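You operate a simulated robot arm through the tools that you are given. There is no shell and no other tool.

The job below is to be done with a simulated two-armed robot. You get a single attempt, and the scene is never put back.

## Task
Reset the amplifier that the sequencer names under Last fault.
Fine: level to 0, switch off, switch on, level up to 4, so that it shows Run; trip nothing new; other rack controls stay.
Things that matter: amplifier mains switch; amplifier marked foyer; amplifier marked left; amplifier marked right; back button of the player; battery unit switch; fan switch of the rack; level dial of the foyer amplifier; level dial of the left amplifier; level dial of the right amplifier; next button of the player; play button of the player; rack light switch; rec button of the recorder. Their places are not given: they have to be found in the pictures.

The check looks at the end state, three seconds after you hand in, the way a careful person would. Anything else that was tipped, shoved, dropped, spilled or broken makes it a failure.

## Robot
Two 7-joint arms with fingered hands on one trunk that stands fixed in place. Base frame: the origin is at the foot of the trunk, x ahead of it, y to its left, z up. Units: mm, degrees, N and s.
The left shoulder is at [140, 152, 903], the right one opposite. With the tool pointing down near the work surface each hand reaches from about 100 to 840 mm from the base axis, measured 20 degrees to its own side. Payload 3.8 kg a hand.
The TCP of each hand is the grasp point between the finger pads, 30 mm short of the fingertips. In the tool frame z runs along the fingers and y along their closing line. Largest opening 104 mm; the body of the gripper starts 35 mm behind the TCP. The gripper is a hand of 5 fingers: y runs from the thumb to the fingers, the wrist lies at [-15, -104, -178] in the tool frame, and closing takes about 1.5 s.
Orientation is told as [roll, pitch, yaw] about the base's x, y, z axes, in that order, counted from this pose: with the fingers straight down and the wrist toward the robot, the tool's x, y and z point along [0, 1, 0], [1, 0, 0] and [0, 0, -1] of the base frame.

## Interface
- The arms move only by the tool drive_tool. It takes "left_series", "right_series" or both (then of equal length, played together; a hand with none holds still); each is one flat list of numbers, 7 for each row, row after row: the shift along the tool's x, y, z in m, then the turn, a rotation vector about the tool's x, y, z in degrees, then the opening, from 0 (shut) to 1 (fully open). In form: [dx, dy, dz, ax, ay, az, gripper, dx, dy, dz, ax, ay, az, gripper, ...]. A call has 1 to 20 rows; each row is the pose to reach, as a shift and turn from the pose commanded when the call began, along the tool's axes at that moment. A row lasts 0.2 s, in which the tool goes at most 50 mm and 8.6 degrees; a call with a longer step from one row to the next is refused whole, and so is a gripper value outside its range. A pose out of reach is approached as far as the arm can. The call stops where the force on the tool passes 40 N (or 10 N more than at its start, if that is more) or the arm is blocked; 0.2 s more then pass. The fingers move at their own pace (about 72 mm/s each) and stop on an object; they squeeze with about 26 N. The grip force told is the motor's: it shows also when the fingers shut on nothing. Time passes only in rows, and 0.2 s behind the last, so rows that repeat a pose let the fingers close. The reply holds the time, the measured pose of the TCP, the force on the tool along the base axes, the opening and the grip force, in the units named above and with some noise, with the torque about the TCP (base axes, N m) and any sound that the robot's microphone picked up.
- Cameras (640 x 400 px; columns grow to the right, rows downward): "scene" is now at [292.5, 39.7, 1035.8]; the picture's right is [0.31, -0.94, -0.16], its down [-0.55, -0.04, -0.84] and it looks along [0.78, 0.34, -0.53] (base axes); focal length 246 px, centre (320, 200). "left" rides on the left gripper at [-80, -78, -141] in its tool frame; the picture's right is [-0.78, -0.30, 0.56], its down [0.53, -0.78, 0.33] and it looks along [0.33, 0.56, 0.76] (tool axes); focal length 247 px, centre (320, 200). "right" rides on the right gripper at [80, -78, -141] in its tool frame; the picture's right is [-0.78, 0.29, -0.56], its down [-0.53, -0.78, 0.33] and it looks along [-0.33, 0.56, 0.76] (tool axes); focal length 247 px, centre (320, 200).
- capture(camera): a new picture of that camera. No time passes.
- move_column(by): slides the trunk up (or, below 0, down) by that many mm; the arms and the scene camera ride with it, the base frame stays. It gives what a move gives, with no picture.
- preshape(shape, hand): the hand has 5 fingers and takes this shape, open, in about a second: jaw (thumb against the fingers, like two jaws); tri (thumb and two fingers); tip (a fingertip pinch); poke (one finger out to press); point (the index stretched); flat (the hand flat); cup (the hand cupped); fist (a fist). The gripper value then closes the fingers along that shape, each until it touches; the sizes above hold for jaw. It gives what a move gives, with no picture.
- aim_head(pan, tilt): turns the head with the scene camera to pan (to the left, within 80 degrees either way) and tilt (down, from -29 to 69), counted from straight ahead of the robot. It gives what a move gives.
- probe_pixels(camera, pixels): for up to 12 pixels [column, row] of the newest picture of that camera ("zoom" is the newest enlarged one), the place [x, y, z] in the base frame of the surface seen there, good to about 2 mm, but the place of the scene camera against the robot may be out by one fixed shift of up to 18 mm in any direction. No time passes.
- enlarge(camera, box): a new picture of the part [left, top, right, bottom] of that camera's present view, enlarged. No time passes.
- job_done(): hands the job in; it is judged then, once.

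Unless the task says otherwise, let go and move clear before handing in.

The tools are called after "Call:" as name(argument=value, ...) on one line, values as JSON. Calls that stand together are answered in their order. drive_tool: Moves the arms, as the interface text tells. Its arguments: {"type":"object","properties":{"left_series":{"type":"array"},"right_series":{"type":"array"}},"required":[]} The other tools are called the same way: move_column (by) slides the trunk up or down; preshape (shape, hand) gives the hand a shape; aim_head (pan, tilt) turns the head that bears the scene camera; capture (camera) takes a picture; probe_pixels (camera, pixels) gives the place of the surface under pixels of a picture; enlarge (camera, box) takes an enlarged picture of a part of a camera's view; job_done () hands the job in.

At the start:

```text
time: 0.0
left_eef_pos: [448.5, 326.2, 838.6]
left_tcp_rot: [0.0, 0.0, -0.1]
left_ft_force: [-0.9, -0.1, -0.6]
left_torque: [0.03, -0.01, -0.02]
left_opening: 103.5
left_grasp_force: 0.2
left_shape: jaw
right_eef_pos: [609.5, -91.8, 896.2]
right_tcp_rot: [0.0, 0.1, 0.1]
right_ft_force: [0.9, -0.3, 0.4]
right_torque: [0.0, 0.0, 0.0]
right_opening: 103.8
right_grasp_force: 0.1
right_shape: jaw
trunk travel left (down, up): [-25.0, 431.0]
head pan, tilt: [20.1, 6.0]
```

scene: 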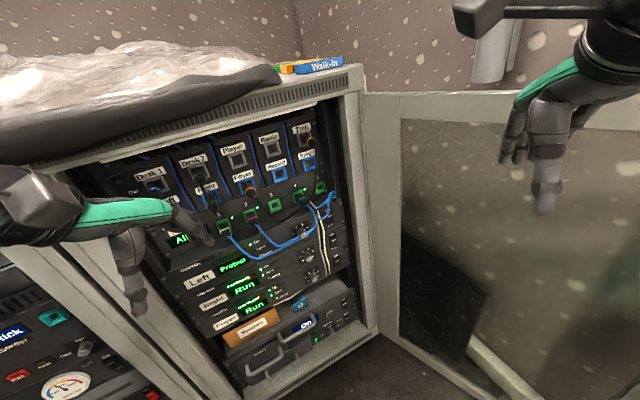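
right: 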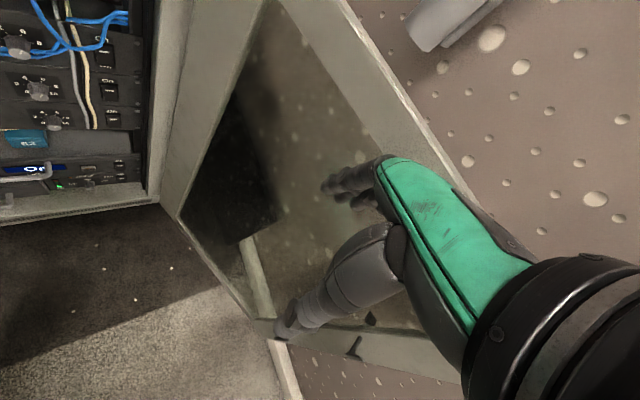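
left: 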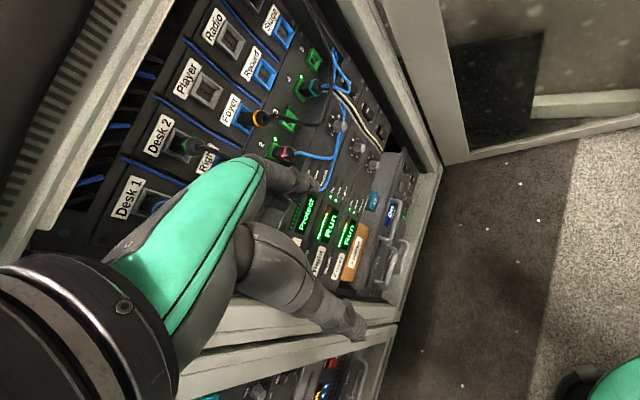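

The scene picture shows the rack with the amplifiers (Left/Right/Foyer) around pixels (190-330, 240-340) and a sequencer display near (180,240) partly hidden by the left hand. I'll enlarge the views to read them.

Call:
enlarge(camera="scene", box=[150, 190, 370, 330])

Call:
enlarge(camera="left", box=[260, 60, 440, 300])

Call:
enlarge(camera="right", box=[0, 0, 180, 220])

```text
2.86 times, centred on (260, 260) of scene
```

zoom: 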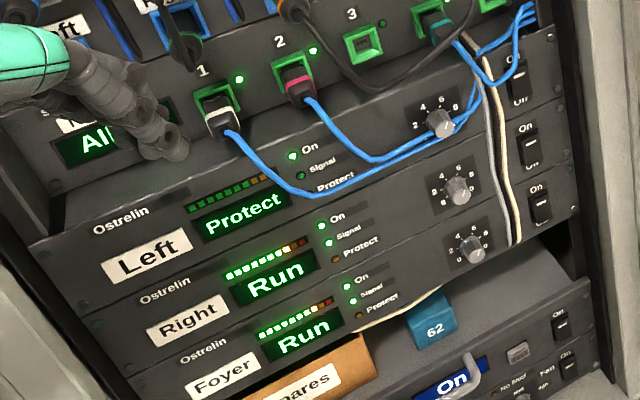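

```text
1.67 times, centred on (350, 180) of left
```

zoom: 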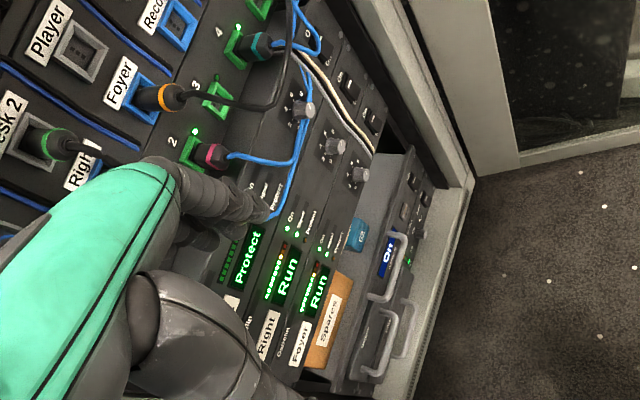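

```text
1.82 times, centred on (90, 110) of right
```

zoom: 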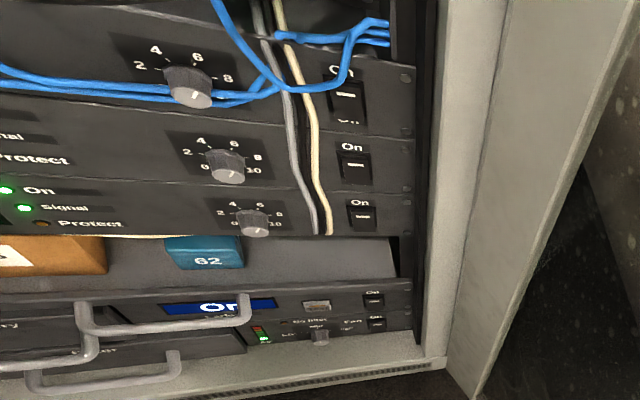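

The Left amp shows "Protect" (zoom (243,215)), while the sequencer display (zoom (90,145)) is hidden by the left hand. I'll measure the rack's geometry and look at the other side of the scene first.

Call:
capture(camera="scene")

Call:
probe_pixels(camera="scene", pixels=[[303, 230], [308, 256], [313, 276], [328, 216], [331, 241], [336, 261], [200, 280], [245, 308], [185, 240], [350, 200], [378, 325], [355, 100]])

Call:
probe_pixels(camera="right", pixels=[[16, 45], [38, 90], [54, 120], [106, 53], [109, 90], [112, 117], [54, 178], [119, 165], [119, 178], [150, 195], [165, 60], [280, 330]])

Call:
probe_pixels(camera="left", pixels=[[337, 126], [354, 150], [372, 165], [352, 85], [366, 105], [381, 131], [330, 228], [348, 236], [305, 215], [363, 110], [445, 165], [400, 200]])

```text
taken
```

scene: 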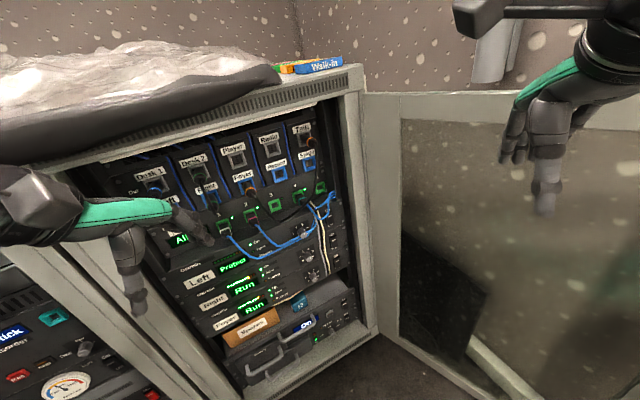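

```text
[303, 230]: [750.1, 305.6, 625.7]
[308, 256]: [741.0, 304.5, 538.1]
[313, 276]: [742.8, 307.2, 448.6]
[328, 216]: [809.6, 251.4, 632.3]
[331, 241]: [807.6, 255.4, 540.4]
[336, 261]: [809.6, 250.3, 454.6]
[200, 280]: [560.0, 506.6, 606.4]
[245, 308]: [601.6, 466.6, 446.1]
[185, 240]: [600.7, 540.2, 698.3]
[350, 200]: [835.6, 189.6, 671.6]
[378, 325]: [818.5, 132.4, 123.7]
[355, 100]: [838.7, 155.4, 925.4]
```

```text
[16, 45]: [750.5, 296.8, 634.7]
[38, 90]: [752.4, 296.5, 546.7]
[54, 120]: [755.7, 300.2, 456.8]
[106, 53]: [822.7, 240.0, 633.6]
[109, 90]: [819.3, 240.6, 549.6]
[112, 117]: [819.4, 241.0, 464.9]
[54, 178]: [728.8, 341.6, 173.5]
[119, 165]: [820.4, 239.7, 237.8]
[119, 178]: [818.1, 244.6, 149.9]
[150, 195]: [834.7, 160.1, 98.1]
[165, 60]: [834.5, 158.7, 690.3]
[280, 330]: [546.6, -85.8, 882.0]
```

```text
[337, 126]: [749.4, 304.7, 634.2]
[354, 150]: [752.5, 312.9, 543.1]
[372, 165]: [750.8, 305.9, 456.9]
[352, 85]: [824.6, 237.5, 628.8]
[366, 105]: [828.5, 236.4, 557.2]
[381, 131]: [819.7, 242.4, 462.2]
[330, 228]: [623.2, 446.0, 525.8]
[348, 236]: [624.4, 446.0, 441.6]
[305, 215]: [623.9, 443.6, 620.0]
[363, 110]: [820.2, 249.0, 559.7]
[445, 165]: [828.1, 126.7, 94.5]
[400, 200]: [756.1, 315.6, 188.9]
```

Wrist cameras agree on the rack face: dials near (751,300) and switches near (820,240), with z ≈ 634/550/462 for Left/Right/Foyer. The left hand blocks the sequencer display, so I'll raise it and look again.

Call:
drive_tool(left_series=[0, 0, -0.03, 0, 0, 0, 1, 0, -0.02, -0.06, 0, 0, 0, 1, 0, -0.04, -0.09, 0, 0, 0, 1, 0, -0.06, -0.12, 0, 0, 0, 1, 0, -0.08, -0.15, 0, 0, 0, 1])

Call:
capture(camera="scene")

Call:
capture(camera="left")

```text
time: 1.2
left_eef_pos: [367.3, 325.6, 988.2]
left_tcp_rot: [0.0, 0.0, 0.1]
left_ft_force: [-0.6, -0.1, 0.4]
left_torque: [0.02, -0.04, 0.05]
left_opening: 103.9
left_grasp_force: 0.1
left_shape: jaw
right_eef_pos: [608.2, -91.1, 895.7]
right_tcp_rot: [0.1, 0.0, -0.1]
right_ft_force: [0.2, -0.3, 0.4]
right_torque: [0.02, -0.03, 0.0]
right_opening: 103.5
right_grasp_force: 0.0
right_shape: jaw
trunk travel left (down, up): [-25.0, 431.0]
head pan, tilt: [20.1, 6.0]
```

```text
taken
```

scene: 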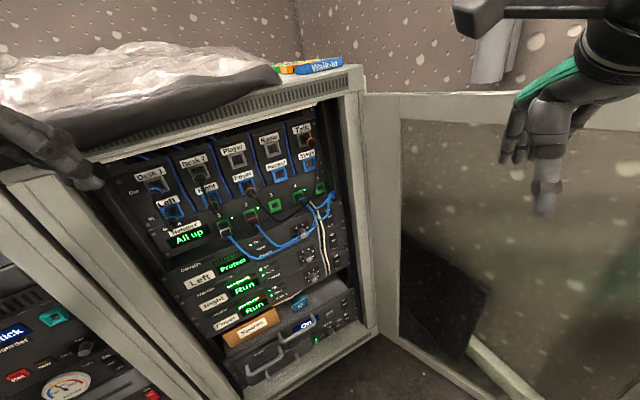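

```text
taken
```

left: 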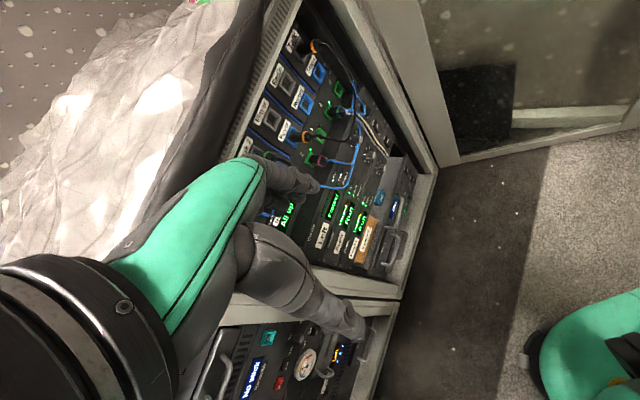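

The sequencer screen at scene (187,238) now reads "All up". I'll zoom in to look for the Last fault line.

Call:
enlarge(camera="scene", box=[140, 205, 240, 267])

Call:
enlarge(camera="scene", box=[0, 250, 160, 400])

Call:
enlarge(camera="scene", box=[100, 100, 360, 260])

```text
6.40 times, centred on (190, 236) of scene
```

zoom: 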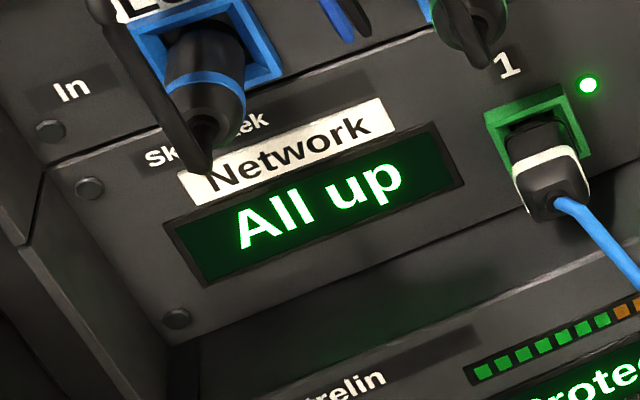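

```text
2.67 times, centred on (80, 325) of scene
```

zoom: 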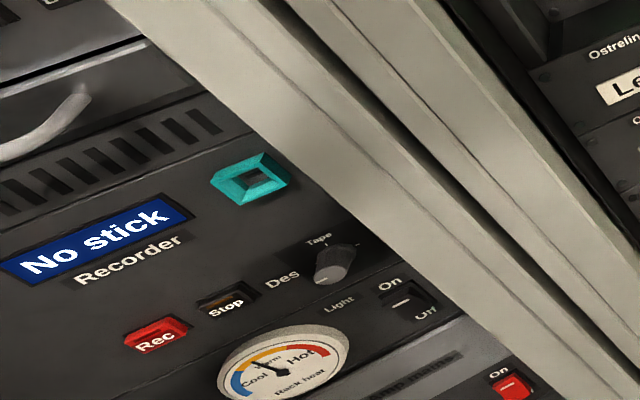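

```text
2.46 times, centred on (230, 180) of scene
```

zoom: 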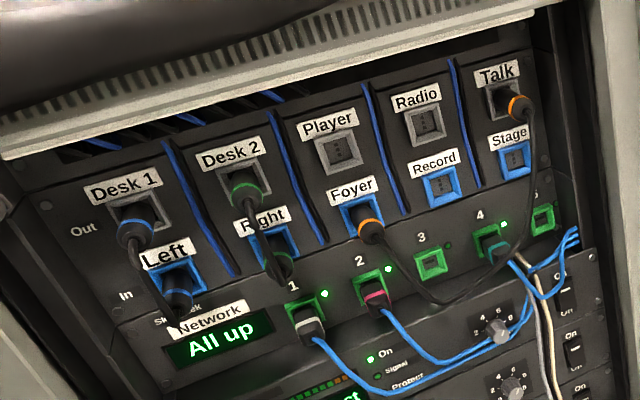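

This panel is the Network switch, not the sequencer; there's a second rack at the left with a Recorder etc. I'll turn the head to see it.

Call:
aim_head(pan=55, tilt=20)

Call:
capture(camera="scene")

Call:
enlarge(camera="left", box=[190, 300, 370, 400])

```text
time: 2.2
left_eef_pos: [368.3, 325.6, 986.8]
left_tcp_rot: [0.0, -0.1, 0.0]
left_ft_force: [0.0, -0.2, 0.4]
left_torque: [-0.02, -0.01, -0.01]
left_opening: 103.8
left_grasp_force: 0.1
left_shape: jaw
right_eef_pos: [608.3, -91.7, 895.4]
right_tcp_rot: [0.0, 0.1, 0.1]
right_ft_force: [0.7, 0.9, 0.1]
right_torque: [0.02, 0.01, 0.05]
right_opening: 103.9
right_grasp_force: 0.1
right_shape: jaw
trunk travel left (down, up): [-25.0, 431.0]
head pan, tilt: [55.0, 20.0]
```

```text
taken
```

scene: 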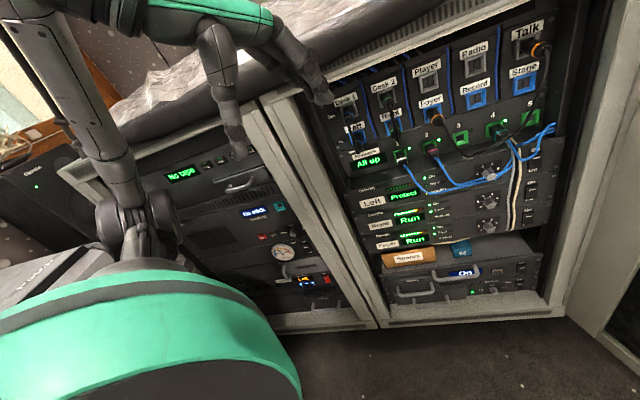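

```text
3.56 times, centred on (280, 350) of left
```

zoom: 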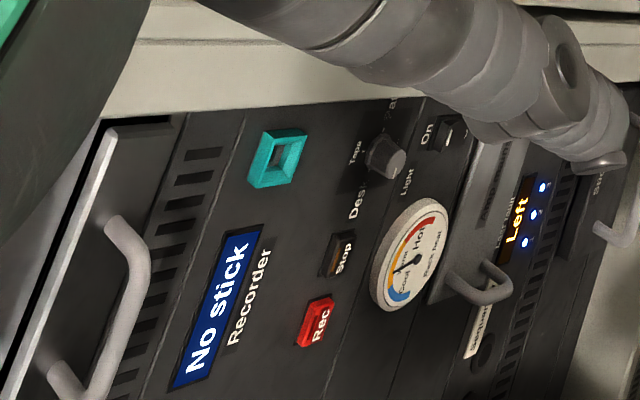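

Call:
enlarge(camera="left", box=[310, 330, 370, 380])

Call:
enlarge(camera="scene", box=[240, 240, 360, 320])

Call:
enlarge(camera="scene", box=[350, 140, 570, 300])

```text
8.00 times, centred on (340, 355) of left
```

zoom: 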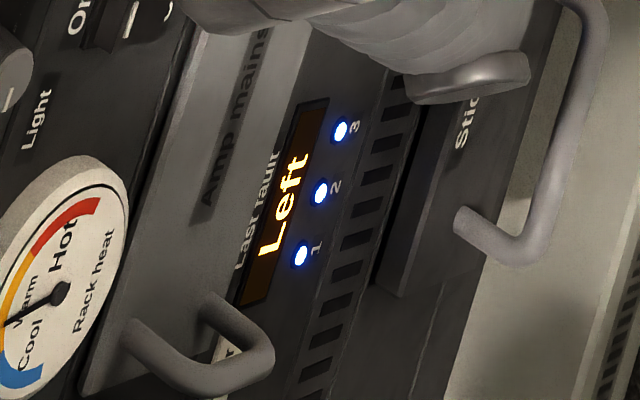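

```text
5.00 times, centred on (300, 280) of scene
```

zoom: 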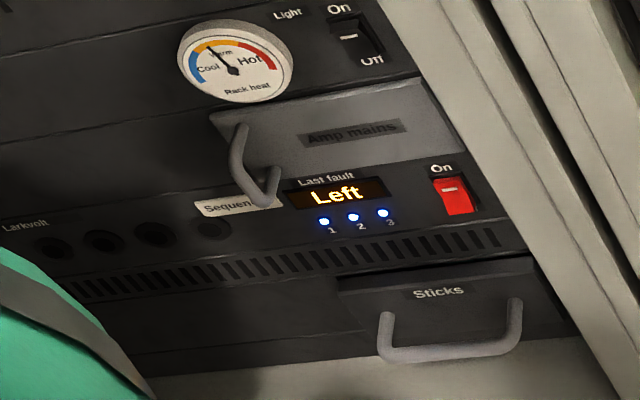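

```text
2.50 times, centred on (460, 220) of scene
```

zoom: 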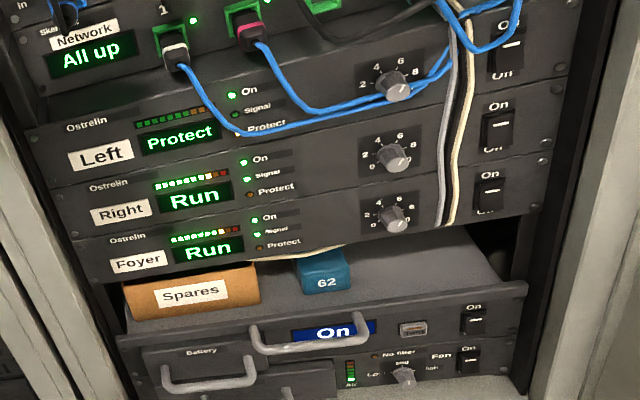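

The sequencer's "Last fault" screen (zoom (337,195)) reads "Left", matching the Left amp's Protect. I'll take close-ups of the Left dial and its switch.

Call:
enlarge(camera="right", box=[0, 15, 70, 60])

Call:
enlarge(camera="right", box=[60, 10, 150, 70])

Call:
enlarge(camera="scene", box=[470, 140, 570, 205])

```text
8.89 times, centred on (35, 38) of right
```

zoom: 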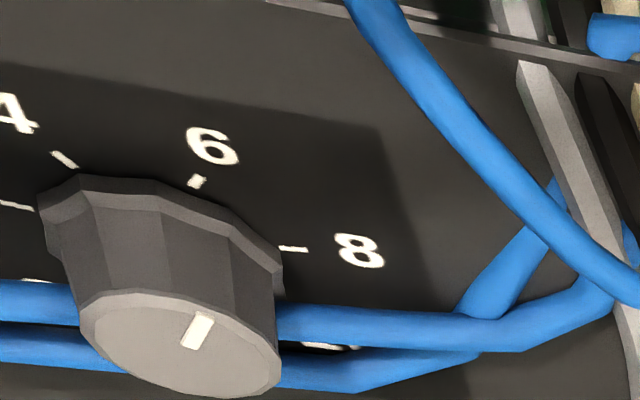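

```text
6.67 times, centred on (105, 40) of right
```

zoom: 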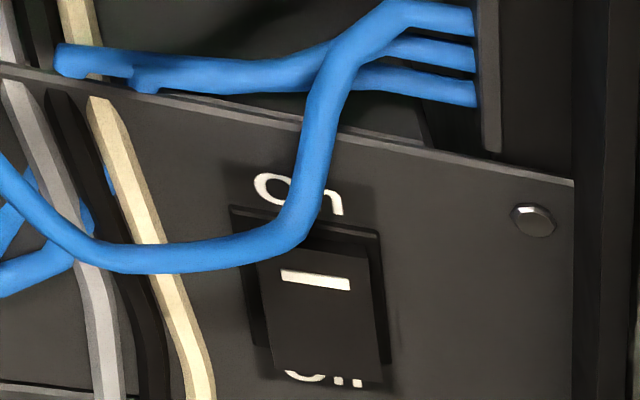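

```text
6.15 times, centred on (520, 172) of scene
```

zoom: 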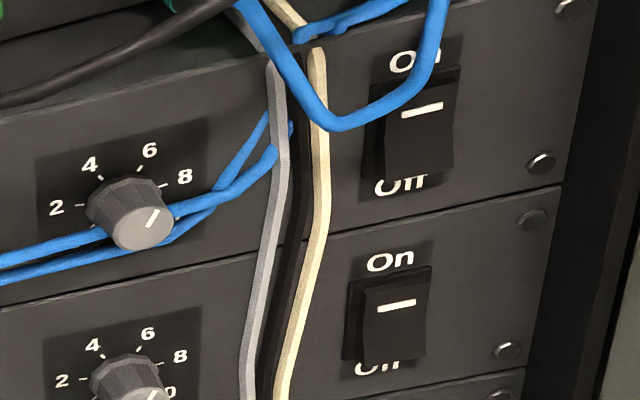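

The Left dial points at about 6, with two blue cables running behind its lower edge and another looping over the top of its switch. I'll probe the dial and switch in a fresh zoom for exact sizes.

Call:
enlarge(camera="right", box=[0, 15, 70, 60])

Call:
probe_pixels(camera="zoom", pixels=[[180, 345], [90, 330], [270, 365], [150, 300], [210, 390], [150, 240], [120, 150], [300, 230], [40, 300], [400, 325], [40, 350], [470, 150]])

```text
8.89 times, centred on (35, 38) of right
```

zoom: 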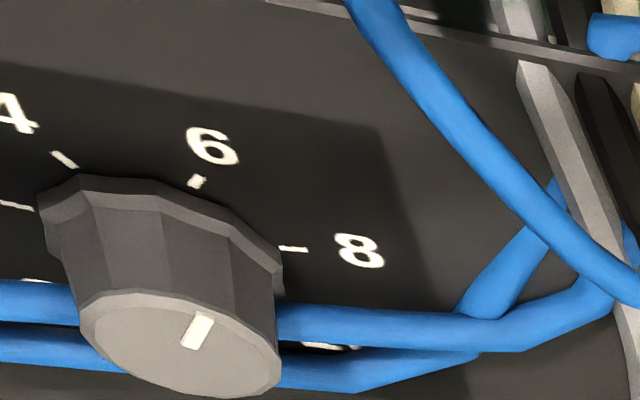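

```text
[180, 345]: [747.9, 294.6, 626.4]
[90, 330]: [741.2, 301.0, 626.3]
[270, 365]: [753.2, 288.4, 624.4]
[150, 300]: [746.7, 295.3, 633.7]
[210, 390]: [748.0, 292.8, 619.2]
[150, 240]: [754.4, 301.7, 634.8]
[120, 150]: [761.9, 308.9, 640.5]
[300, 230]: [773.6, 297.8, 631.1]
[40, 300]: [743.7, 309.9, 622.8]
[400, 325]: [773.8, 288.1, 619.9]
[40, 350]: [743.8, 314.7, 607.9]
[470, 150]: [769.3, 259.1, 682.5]
```

The dial sticks out ≈20 mm from the panel, with its face centre near (747.5, 294.6, 626). Next I'll probe the switch and the cable loop in front of it.

Call:
enlarge(camera="right", box=[60, 10, 150, 70])

Call:
probe_pixels(camera="zoom", pixels=[[285, 255], [370, 265], [310, 310], [290, 370], [370, 370], [240, 215], [375, 240], [300, 220], [200, 258], [330, 110], [450, 300], [160, 240]])

Call:
preshape(hand="left", shape="tip")

Call:
capture(camera="scene")

Call:
capture(camera="left")

```text
6.67 times, centred on (105, 40) of right
```

zoom: 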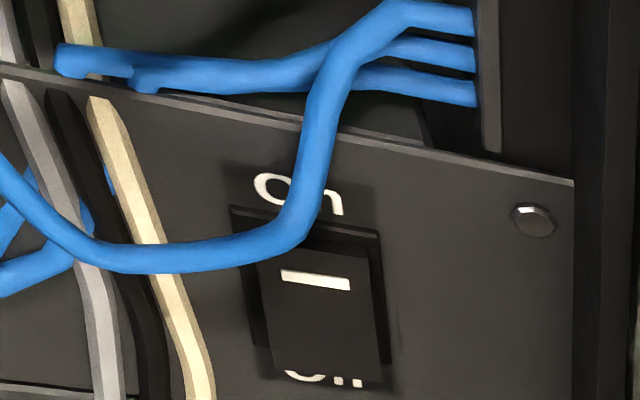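

```text
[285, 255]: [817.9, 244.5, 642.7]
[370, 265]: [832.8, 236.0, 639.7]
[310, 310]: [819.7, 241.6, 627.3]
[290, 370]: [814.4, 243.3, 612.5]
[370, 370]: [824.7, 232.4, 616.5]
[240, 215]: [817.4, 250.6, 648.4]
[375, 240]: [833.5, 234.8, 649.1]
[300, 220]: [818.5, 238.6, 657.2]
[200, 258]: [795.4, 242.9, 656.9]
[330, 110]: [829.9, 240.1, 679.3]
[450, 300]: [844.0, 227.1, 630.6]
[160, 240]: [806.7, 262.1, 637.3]
```

```text
time: 3.1
left_eef_pos: [367.8, 326.0, 988.8]
left_tcp_rot: [0.0, 0.0, 0.0]
left_ft_force: [-0.5, -0.1, -0.5]
left_torque: [0.0, 0.0, 0.02]
left_opening: 103.8
left_grasp_force: 0.1
left_shape: tip
right_eef_pos: [609.2, -91.7, 894.3]
right_tcp_rot: [0.1, 0.1, 0.1]
right_ft_force: [0.6, 0.5, 1.1]
right_torque: [-0.01, 0.02, 0.01]
right_opening: 103.6
right_grasp_force: 0.0
right_shape: jaw
trunk travel left (down, up): [-25.0, 431.0]
head pan, tilt: [55.0, 20.0]
```

```text
taken
```

scene: 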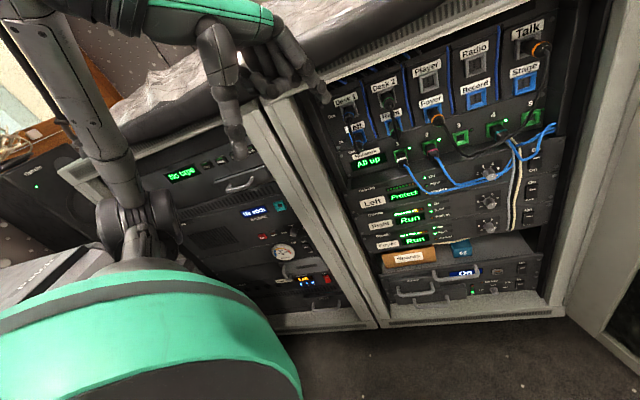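

```text
taken
```

left: 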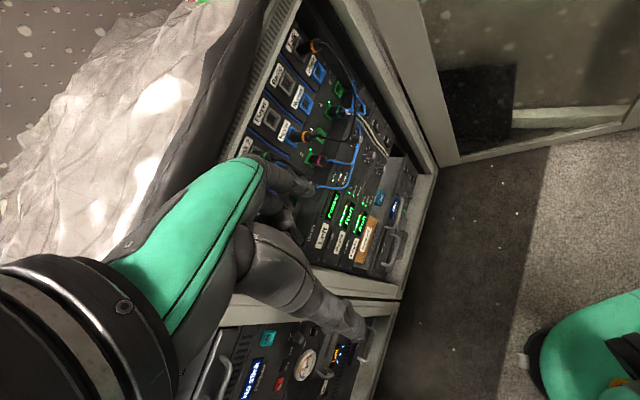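

The left switch's rocker spans z≈610–648 around (820,238). It's currently pressed in at the top (On), and the blue loop sits just above it at z≈657. I'll swing the left hand round to point forward and move it in front of the rack for a close look.

Call:
drive_tool(left_series=[-0.0115, 0.0121, 0.026, -8.2, 0, 0, 0.6, -0.023, 0.0242, 0.052, -16.4, 0, 0, 0.6, -0.0345, 0.0363, 0.078, -24.6, 0, 0, 0.6, -0.046, 0.0484, 0.104, -32.8, 0, 0, 0.6, -0.0575, 0.0605, 0.13, -41, 0, 0, 0.6, -0.069, 0.0726, 0.156, -49.2, 0, 0, 0.6, -0.0805, 0.0847, 0.182, -57.4, 0, 0, 0.6, -0.092, 0.0968, 0.208, -65.6, 0, 0, 0.6, -0.1035, 0.1089, 0.234, -73.8, 0, 0, 0.6, -0.115, 0.121, 0.26, -82, 0, 0, 0.6, -0.126, 0.133, 0.288, -90, 0, 0, 0.6])

Call:
capture(camera="scene")

Call:
capture(camera="left")

Call:
capture(camera="right")

```text
time: 5.5
left_eef_pos: [502.3, 198.6, 699.3]
left_tcp_rot: [75.7, -90.0, -75.7]
left_ft_force: [-0.3, 0.1, 0.7]
left_torque: [-0.01, -0.01, 0.01]
left_opening: 62.4
left_grasp_force: 0.1
left_shape: tip
left hand out of reach, approached as far as the arm can: row 2, 3, 4, 5, 6, 7, 8, 9
right_eef_pos: [608.9, -91.3, 894.2]
right_tcp_rot: [0.0, 0.1, 0.1]
right_ft_force: [-0.7, 0.0, 0.6]
right_torque: [0.01, 0.02, 0.02]
right_opening: 103.7
right_grasp_force: 0.1
right_shape: jaw
trunk travel left (down, up): [-25.0, 431.0]
head pan, tilt: [55.0, 20.0]
```

```text
taken
```

scene: 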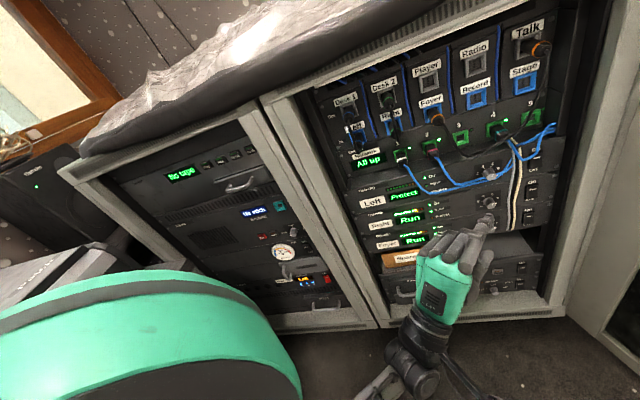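

```text
taken
```

left: 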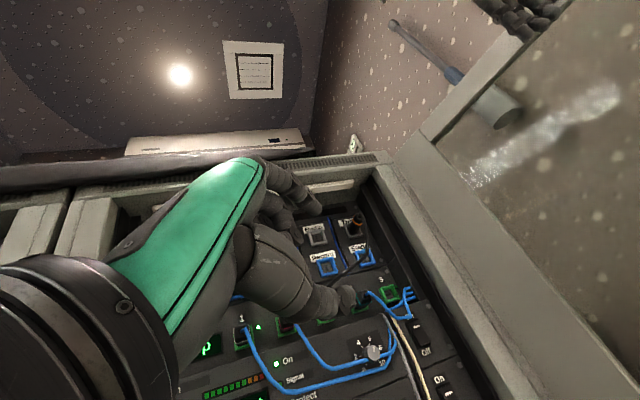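

```text
taken
```

right: 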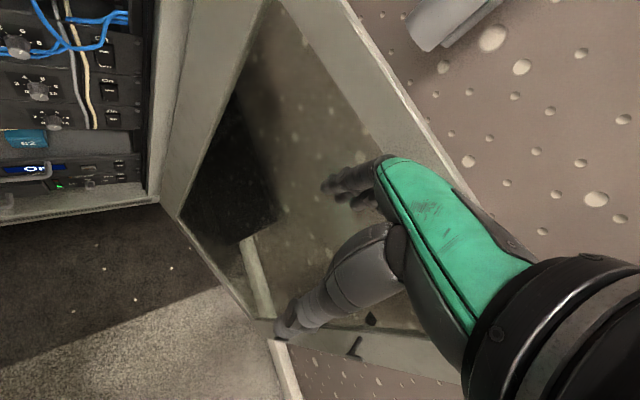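

The hand now points at the rack, and the left camera sees the Left dial at (374,352). I'll enlarge that view to see how the cables run by the dial and how the hand looks.

Call:
enlarge(camera="left", box=[320, 310, 440, 385])

Call:
enlarge(camera="left", box=[210, 140, 390, 330])

Call:
enlarge(camera="scene", box=[380, 200, 520, 320])

```text
5.33 times, centred on (380, 348) of left
```

zoom: 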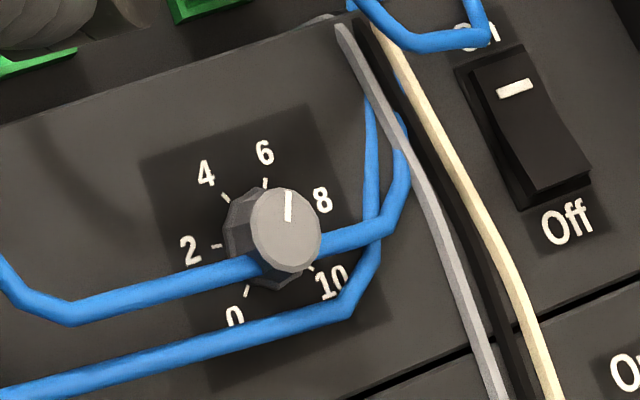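

```text
2.11 times, centred on (300, 235) of left
```

zoom: 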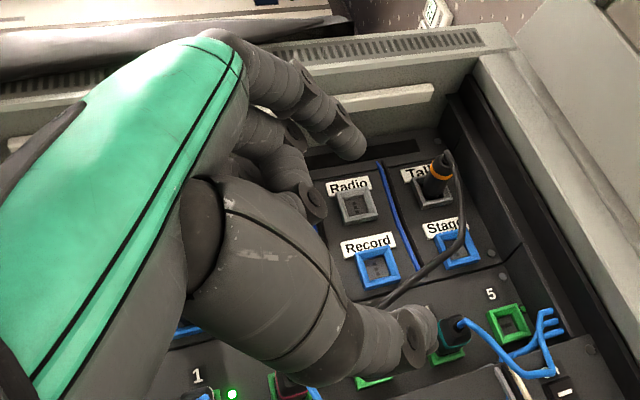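

```text
3.33 times, centred on (450, 260) of scene
```

zoom: 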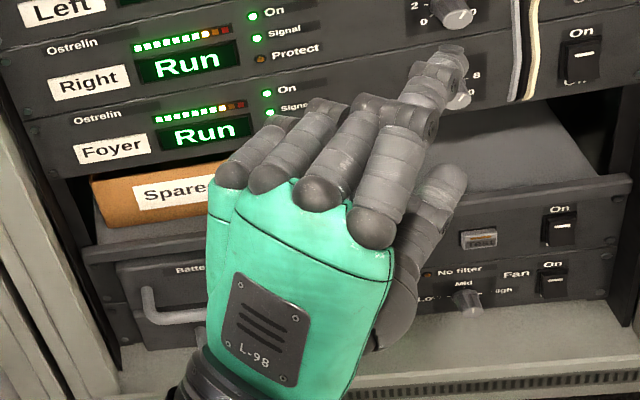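

The cables pass through/behind the dial body, and the dial pointer is at roughly 6.3. I'll probe the thumb and index fingertips to learn where the pinch point sits relative to the TCP.

Call:
enlarge(camera="left", box=[260, 170, 380, 310])

Call:
probe_pixels(camera="zoom", pixels=[[340, 110], [325, 90], [355, 125], [300, 170], [320, 160], [420, 310], [440, 320], [400, 340], [430, 350]])

```text
2.86 times, centred on (320, 240) of left
```

zoom: 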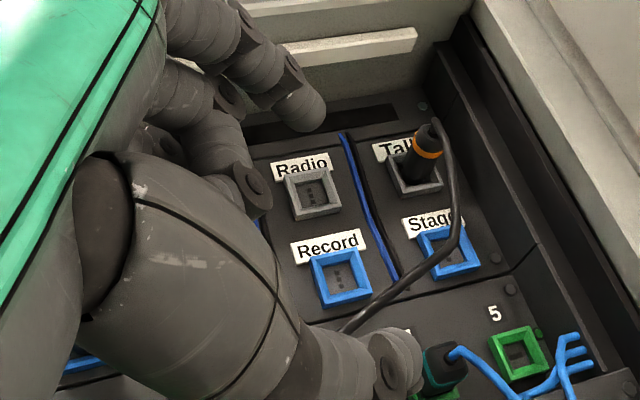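

```text
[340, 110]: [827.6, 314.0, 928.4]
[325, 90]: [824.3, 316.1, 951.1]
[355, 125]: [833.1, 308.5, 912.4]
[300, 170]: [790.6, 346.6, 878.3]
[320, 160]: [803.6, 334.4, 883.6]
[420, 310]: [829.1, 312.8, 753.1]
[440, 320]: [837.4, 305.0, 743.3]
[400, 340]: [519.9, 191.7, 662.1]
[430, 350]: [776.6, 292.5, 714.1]
```

Call:
probe_pixels(camera="zoom", pixels=[[305, 115], [318, 120], [300, 95], [290, 110], [390, 350], [410, 360], [405, 385], [385, 340], [255, 190], [265, 205], [380, 385]])

```text
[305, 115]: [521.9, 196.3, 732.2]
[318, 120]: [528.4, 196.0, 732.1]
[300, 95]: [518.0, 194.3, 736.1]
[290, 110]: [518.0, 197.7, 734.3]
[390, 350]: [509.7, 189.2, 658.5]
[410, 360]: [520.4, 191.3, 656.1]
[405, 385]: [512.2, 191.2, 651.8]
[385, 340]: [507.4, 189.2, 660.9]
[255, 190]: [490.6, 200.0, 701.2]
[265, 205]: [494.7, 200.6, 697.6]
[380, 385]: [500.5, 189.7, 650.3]
```

At opening 0.6 the index tip is at about (530,197,732) and the thumb tip at about (522,191,657), so the pinch is centred on the TCP and the tips lie 28–30 mm ahead. The rack face yaw works out to 45°. I'll line up on the Left dial's axis well in front of it.

Call:
drive_tool(left_series=[0, -0.0122, 0.0247, 0, 7.5, 0, 0.6, 0, -0.0244, 0.0495, 0, 15, 0, 0.6, 0, -0.0367, 0.0742, 0, 22.5, 0, 0.6, 0, -0.0489, 0.0989, 0, 30, 0, 0.6, -0.0008, -0.0611, 0.1237, 0, 37.5, 0, 0.6, -0.0008, -0.0733, 0.1484, 0, 45, 0, 0.6])

Call:
capture(camera="scene")

Call:
capture(camera="left")

Call:
probe_pixels(camera="right", pixels=[[180, 215], [200, 230], [250, 300], [230, 120], [330, 40], [400, 90], [430, 140], [300, 270]])

```text
time: 6.3
left_eef_pos: [567.1, 219.5, 651.7]
left_tcp_rot: [101.9, -78.8, -84.5]
left_ft_force: [-0.5, -0.7, 0.6]
left_torque: [0.02, 0.02, -0.02]
left_opening: 62.5
left_grasp_force: 0.0
left_shape: tip
right_eef_pos: [609.2, -92.0, 895.0]
right_tcp_rot: [0.0, 0.1, 0.0]
right_ft_force: [0.1, -0.5, 0.1]
right_torque: [0.05, 0.0, 0.01]
right_opening: 103.6
right_grasp_force: 0.0
right_shape: jaw
trunk travel left (down, up): [-25.0, 431.0]
head pan, tilt: [55.0, 20.0]
stopped in row 4 (left hand): the arm was blocked; the commanded pose is now the measured one
```

```text
taken
```

scene: 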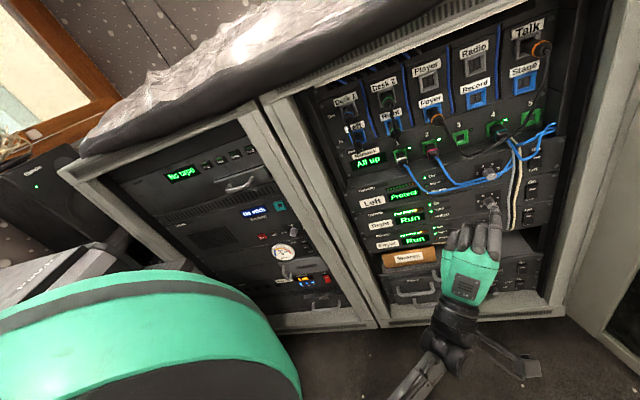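

```text
taken
```

left: 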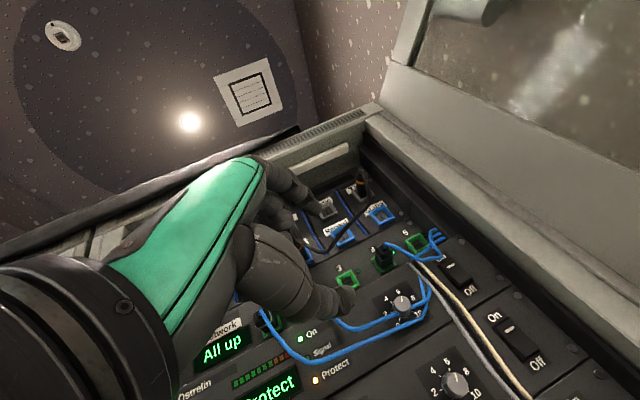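

```text
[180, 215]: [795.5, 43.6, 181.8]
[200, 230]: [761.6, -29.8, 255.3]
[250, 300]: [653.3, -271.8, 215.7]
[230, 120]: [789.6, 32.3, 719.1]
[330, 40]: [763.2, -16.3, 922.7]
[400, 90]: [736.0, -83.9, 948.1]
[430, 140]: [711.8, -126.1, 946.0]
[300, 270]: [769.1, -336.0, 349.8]
```

The left arm stopped without contact force, probably at a wrist limit, because yawing palm-down to 45° is awkward. I'll try turning the hand toward a thumb-up, palm-right posture first.

Call:
drive_tool(left_series=[0, 0, 0, 0, 0, -8, 0.6, 0, 0, 0, 0, 0, -16, 0.6, 0, 0, 0, 0, 0, -24, 0.6, 0, 0, 0, 0, 0, -32, 0.6, 0, 0, 0, 0, 0, -40, 0.6, 0, 0, 0, 0, 0, -48, 0.6, 0, 0, 0, 0, 0, -56, 0.6, 0, 0, 0, 0, 0, -64, 0.6, 0, 0, 0, 0, 0, -72, 0.6, 0, 0, 0, 0, 0, -80, 0.6])

Call:
capture(camera="scene")

```text
time: 7.2
left_eef_pos: [562.5, 238.8, 645.0]
left_tcp_rot: [-117.4, -82.1, 131.3]
left_ft_force: [0.2, 0.6, 0.4]
left_torque: [-0.04, -0.05, -0.04]
left_opening: 62.5
left_grasp_force: 0.0
left_shape: tip
right_eef_pos: [608.3, -92.7, 895.0]
right_tcp_rot: [0.0, 0.2, -0.1]
right_ft_force: [-0.8, -0.1, -0.7]
right_torque: [0.0, -0.01, 0.0]
right_opening: 103.7
right_grasp_force: 0.0
right_shape: jaw
trunk travel left (down, up): [-25.0, 431.0]
head pan, tilt: [55.0, 20.0]
stopped in row 4 (left hand): the arm was blocked; the commanded pose is now the measured one
```

```text
taken
```

scene: 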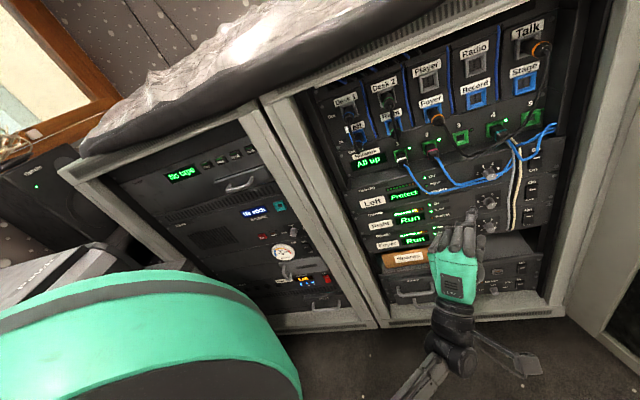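

Blocked again without force and the hand moved oddly; I want to see what the left arm looks like around (455,340)-(530,370) in the scene picture.

Call:
enlarge(camera="scene", box=[380, 260, 580, 400])

Call:
aim_head(pan=40, tilt=55)

Call:
capture(camera="scene")

Call:
capture(camera="left")

```text
2.86 times, centred on (480, 330) of scene
```

zoom: 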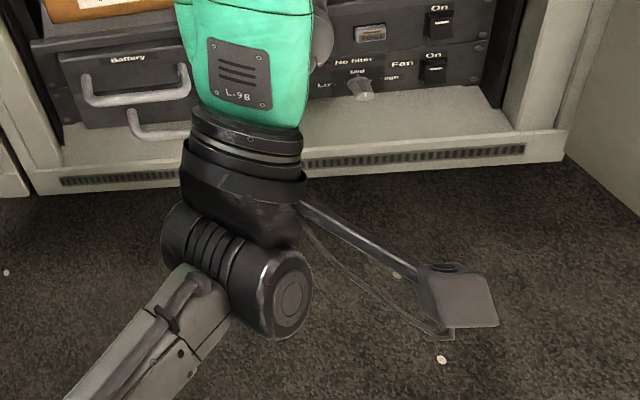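

```text
time: 8.2
left_eef_pos: [563.0, 239.4, 645.1]
left_tcp_rot: [-117.5, -82.2, 131.3]
left_ft_force: [0.0, -0.1, -0.1]
left_torque: [0.01, 0.01, -0.01]
left_opening: 62.6
left_grasp_force: 0.2
left_shape: tip
right_eef_pos: [608.0, -91.4, 894.8]
right_tcp_rot: [0.0, -0.1, 0.1]
right_ft_force: [-0.1, -0.3, 0.1]
right_torque: [0.0, 0.02, -0.02]
right_opening: 103.7
right_grasp_force: 0.1
right_shape: jaw
trunk travel left (down, up): [-25.0, 431.0]
head pan, tilt: [40.0, 55.0]
```

```text
taken
```

scene: 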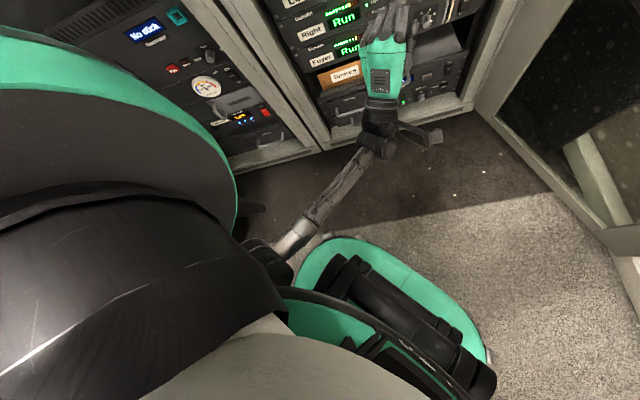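

```text
taken
```

left: 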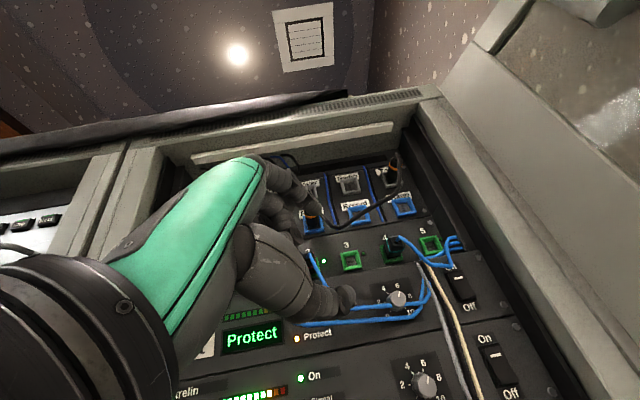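

The black piece is the wrist camera bracket; the left elbow seems tucked against the trunk foot, which explains the block. I'll bring the left hand back to a fingers-down pose at the left, then try the right arm, whose forearm naturally points along the rack's normal.

Call:
drive_tool(left_series=[0.0087, 0.0251, -0.0109, 7.8, 0, 0, 0.6, 0.0174, 0.0502, -0.0217, 15.6, 0, 0, 0.6, 0.0261, 0.0754, -0.0326, 23.5, 0, 0, 0.6, 0.0348, 0.1005, -0.0435, 31.3, 0, 0, 0.6, 0.0435, 0.1256, -0.0543, 39.1, 0, 0, 0.6, 0.0522, 0.1507, -0.0652, 46.9, 0, 0, 0.6, 0.0609, 0.1758, -0.076, 54.7, 0, 0, 0.6, 0.0696, 0.2009, -0.0869, 62.5, 0, 0, 0.6, 0.0783, 0.2261, -0.0978, 70.4, 0, 0, 0.6, 0.087, 0.2512, -0.1086, 78.2, 0, 0, 0.6, 0.0957, 0.2763, -0.1195, 86, 0, 0, 0.6, 0.0957, 0.2763, -0.1195, 86, 0, 0, 0.6])

Call:
capture(camera="scene")

```text
time: 9.4
left_eef_pos: [501.9, 250.9, 710.9]
left_tcp_rot: [0.5, -55.7, 5.6]
left_ft_force: [0.5, -0.6, 0.5]
left_torque: [0.0, 0.01, 0.0]
left_opening: 62.4
left_grasp_force: 0.1
left_shape: tip
left hand out of reach, approached as far as the arm can: row 4, 5
right_eef_pos: [607.3, -91.2, 908.3]
right_tcp_rot: [-0.1, -0.6, 0.0]
right_ft_force: [-0.1, 0.7, 0.2]
right_torque: [-0.02, -0.01, -0.03]
right_opening: 103.7
right_grasp_force: 0.1
right_shape: jaw
trunk travel left (down, up): [-25.0, 431.0]
head pan, tilt: [40.0, 55.0]
stopped in row 5 (left hand): the arm was blocked; the commanded pose is now the measured one
```

```text
taken
```

scene: 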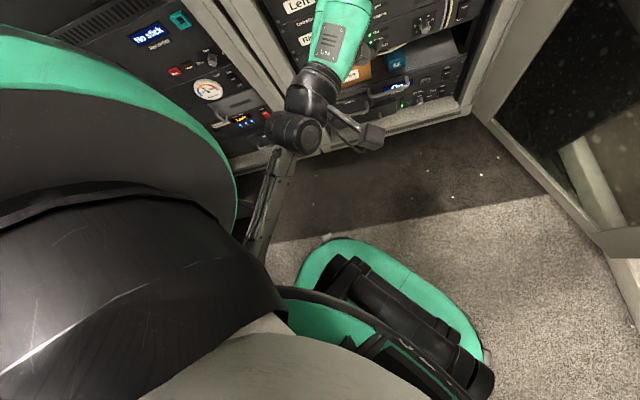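

The left arm blocked again, and the right hand's height reads 13 mm higher, so something may be pushing on the trunk. I'll let time settle with a hold and read again.

Call:
drive_tool(left_series=[0, 0, 0, 0, 0, 0, 0.6, 0, 0, 0, 0, 0, 0, 0.6, 0, 0, 0, 0, 0, 0, 0.6])

Call:
capture(camera="right")

Call:
capture(camera="left")

```text
time: 10.2
left_eef_pos: [498.1, 253.8, 703.6]
left_tcp_rot: [1.1, -55.1, 5.5]
left_ft_force: [-0.9, -0.2, -0.2]
left_torque: [-0.02, 0.0, 0.02]
left_opening: 62.6
left_grasp_force: 0.1
left_shape: tip
right_eef_pos: [606.0, -90.8, 907.6]
right_tcp_rot: [0.0, -0.7, 0.1]
right_ft_force: [0.1, 0.2, 0.1]
right_torque: [0.01, -0.02, -0.01]
right_opening: 103.6
right_grasp_force: 0.0
right_shape: jaw
trunk travel left (down, up): [-25.0, 431.0]
head pan, tilt: [40.0, 55.0]
```

```text
taken
```

right: 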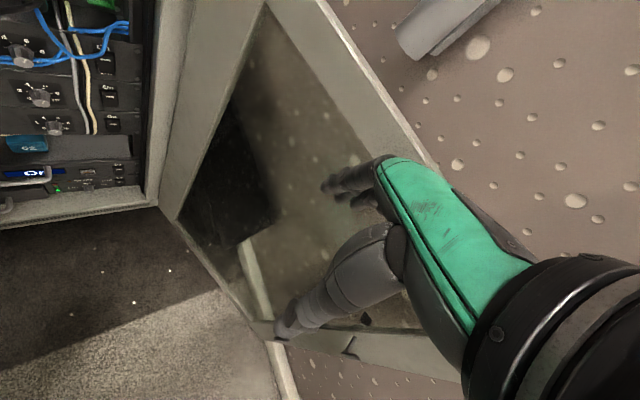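

```text
taken
```

left: 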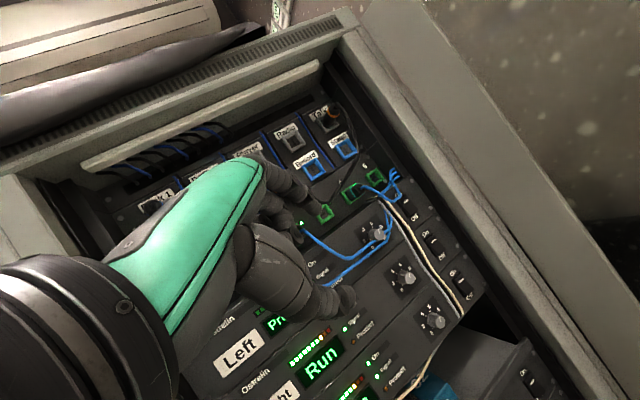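

The right hand still reads ~12 mm high, so the left arm is likely pressing on something. I'll look down at the arms.

Call:
aim_head(pan=5, tilt=60)

Call:
capture(camera="scene")

Call:
aim_head(pan=75, tilt=50)

Call:
capture(camera="scene")

```text
time: 11.2
left_eef_pos: [495.7, 252.9, 696.9]
left_tcp_rot: [1.3, -54.2, 5.4]
left_ft_force: [0.4, -0.8, -0.3]
left_torque: [0.0, 0.0, 0.0]
left_opening: 62.5
left_grasp_force: 0.1
left_shape: tip
right_eef_pos: [604.9, -91.4, 906.3]
right_tcp_rot: [0.0, -0.5, 0.1]
right_ft_force: [-0.4, -0.4, -0.3]
right_torque: [-0.01, 0.03, -0.01]
right_opening: 103.6
right_grasp_force: 0.1
right_shape: jaw
trunk travel left (down, up): [-25.0, 431.0]
head pan, tilt: [5.0, 60.0]
```

```text
taken
```

scene: 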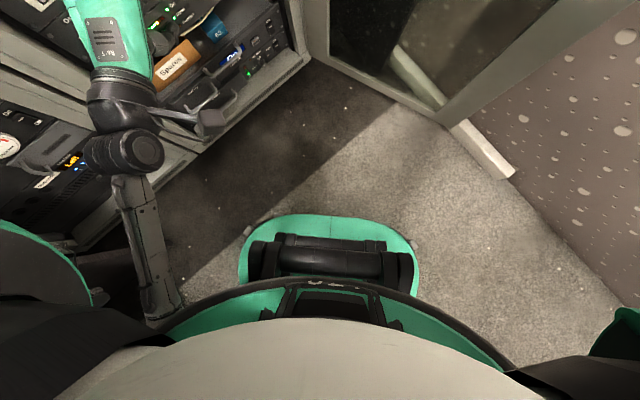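

```text
time: 12.6
left_eef_pos: [494.5, 253.8, 688.0]
left_tcp_rot: [1.3, -53.2, 5.3]
left_ft_force: [0.4, -1.1, 0.2]
left_torque: [-0.03, 0.0, -0.01]
left_opening: 62.7
left_grasp_force: 0.1
left_shape: tip
right_eef_pos: [606.6, -90.5, 902.3]
right_tcp_rot: [-0.1, -0.4, 0.0]
right_ft_force: [0.2, -0.2, -1.5]
right_torque: [0.01, 0.0, 0.02]
right_opening: 103.6
right_grasp_force: 0.2
right_shape: jaw
trunk travel left (down, up): [-25.0, 431.0]
head pan, tilt: [75.0, 50.0]
```

```text
taken
```

scene: 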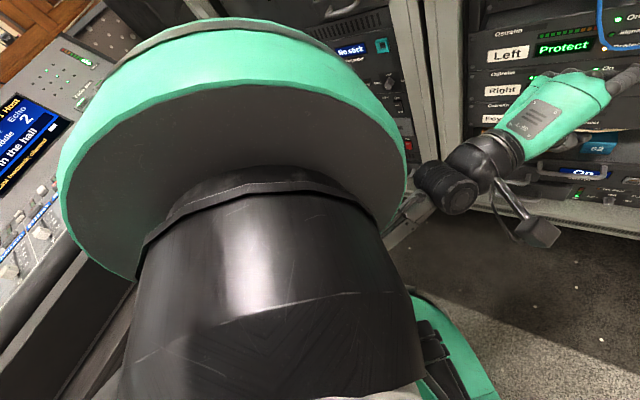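

There's also a mixing desk left of the robot, and the left wrist is only ~270 mm from its shoulder, so the arm is over-folded against the trunk. I'll ease the left hand forward (there's ~130 mm free to the rack) to unfold the arm.

Call:
drive_tool(left_series=[-0.0015, 0.016, 0.01, 0, 0, 0, 0.6, -0.003, 0.033, 0.02, 0, 0, 0, 0.6, -0.005, 0.05, 0.03, 0, 0, 0, 0.6, -0.007, 0.066, 0.04, 0, 0, 0, 0.6, -0.008, 0.082, 0.05, 0, 0, 0, 0.6, -0.01, 0.1, 0.06, 0, 0, 0, 0.6, -0.011, 0.116, 0.07, 0, 0, 0, 0.6, -0.012, 0.131, 0.078, 0, 0, 0, 0.6])

Call:
aim_head(pan=30, tilt=45)

Call:
capture(camera="scene")

```text
time: 13.2
left_eef_pos: [490.1, 250.4, 651.6]
left_tcp_rot: [3.1, -45.2, 3.4]
left_ft_force: [-1.0, -0.2, 0.2]
left_torque: [0.01, -0.03, -0.02]
left_opening: 62.8
left_grasp_force: 0.1
left_shape: tip
right_eef_pos: [607.3, -91.6, 901.9]
right_tcp_rot: [0.0, -0.3, 0.2]
right_ft_force: [0.6, 0.4, 0.7]
right_torque: [0.02, 0.02, -0.02]
right_opening: 103.6
right_grasp_force: 0.1
right_shape: jaw
trunk travel left (down, up): [-25.0, 431.0]
head pan, tilt: [75.0, 50.0]
stopped in row 3 (left hand): the arm was blocked; the commanded pose is now the measured one
```

```text
time: 14.3
left_eef_pos: [486.0, 252.6, 640.4]
left_tcp_rot: [3.2, -44.0, 3.5]
left_ft_force: [-0.5, 0.5, 0.5]
left_torque: [-0.01, -0.02, -0.01]
left_opening: 62.5
left_grasp_force: 0.1
left_shape: tip
right_eef_pos: [607.7, -91.3, 898.5]
right_tcp_rot: [0.0, -0.2, 0.1]
right_ft_force: [1.1, 0.3, 0.9]
right_torque: [0.02, 0.01, 0.04]
right_opening: 103.9
right_grasp_force: 0.1
right_shape: jaw
trunk travel left (down, up): [-25.0, 431.0]
head pan, tilt: [30.0, 45.0]
```

```text
taken
```

scene: 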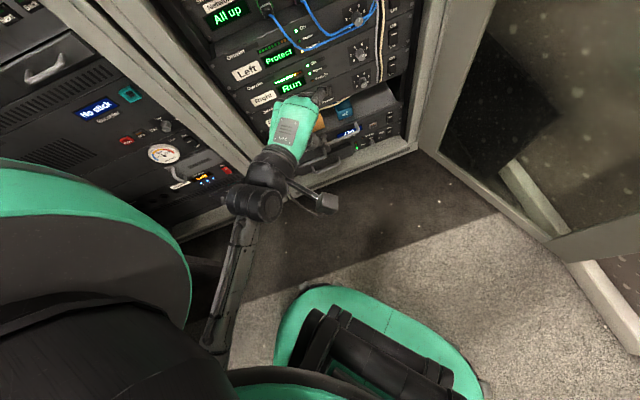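

The hand sank instead of going forward, so a link is caught. I'll probe the visible arm and foot to see where the elbow is.

Call:
probe_pixels(camera="scene", pixels=[[213, 330], [225, 300], [240, 240], [255, 205], [265, 170], [200, 280], [180, 260], [300, 300], [380, 350], [315, 345], [100, 330], [295, 130]])

Call:
enlarge(camera="scene", box=[160, 180, 380, 400])

```text
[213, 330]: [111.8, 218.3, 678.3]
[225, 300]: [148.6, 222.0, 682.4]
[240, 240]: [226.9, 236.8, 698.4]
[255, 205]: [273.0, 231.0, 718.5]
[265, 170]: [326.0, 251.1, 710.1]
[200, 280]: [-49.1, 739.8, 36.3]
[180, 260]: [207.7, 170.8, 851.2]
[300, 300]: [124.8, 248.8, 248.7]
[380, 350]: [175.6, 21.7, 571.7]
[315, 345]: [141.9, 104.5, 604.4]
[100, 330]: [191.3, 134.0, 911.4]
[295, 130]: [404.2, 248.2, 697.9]
```

```text
1.82 times, centred on (270, 290) of scene
```

zoom: 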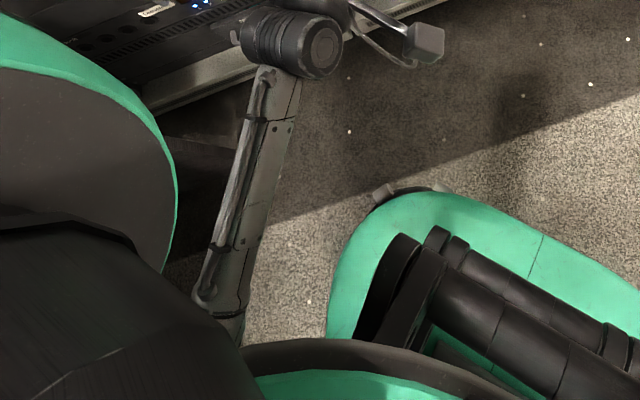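

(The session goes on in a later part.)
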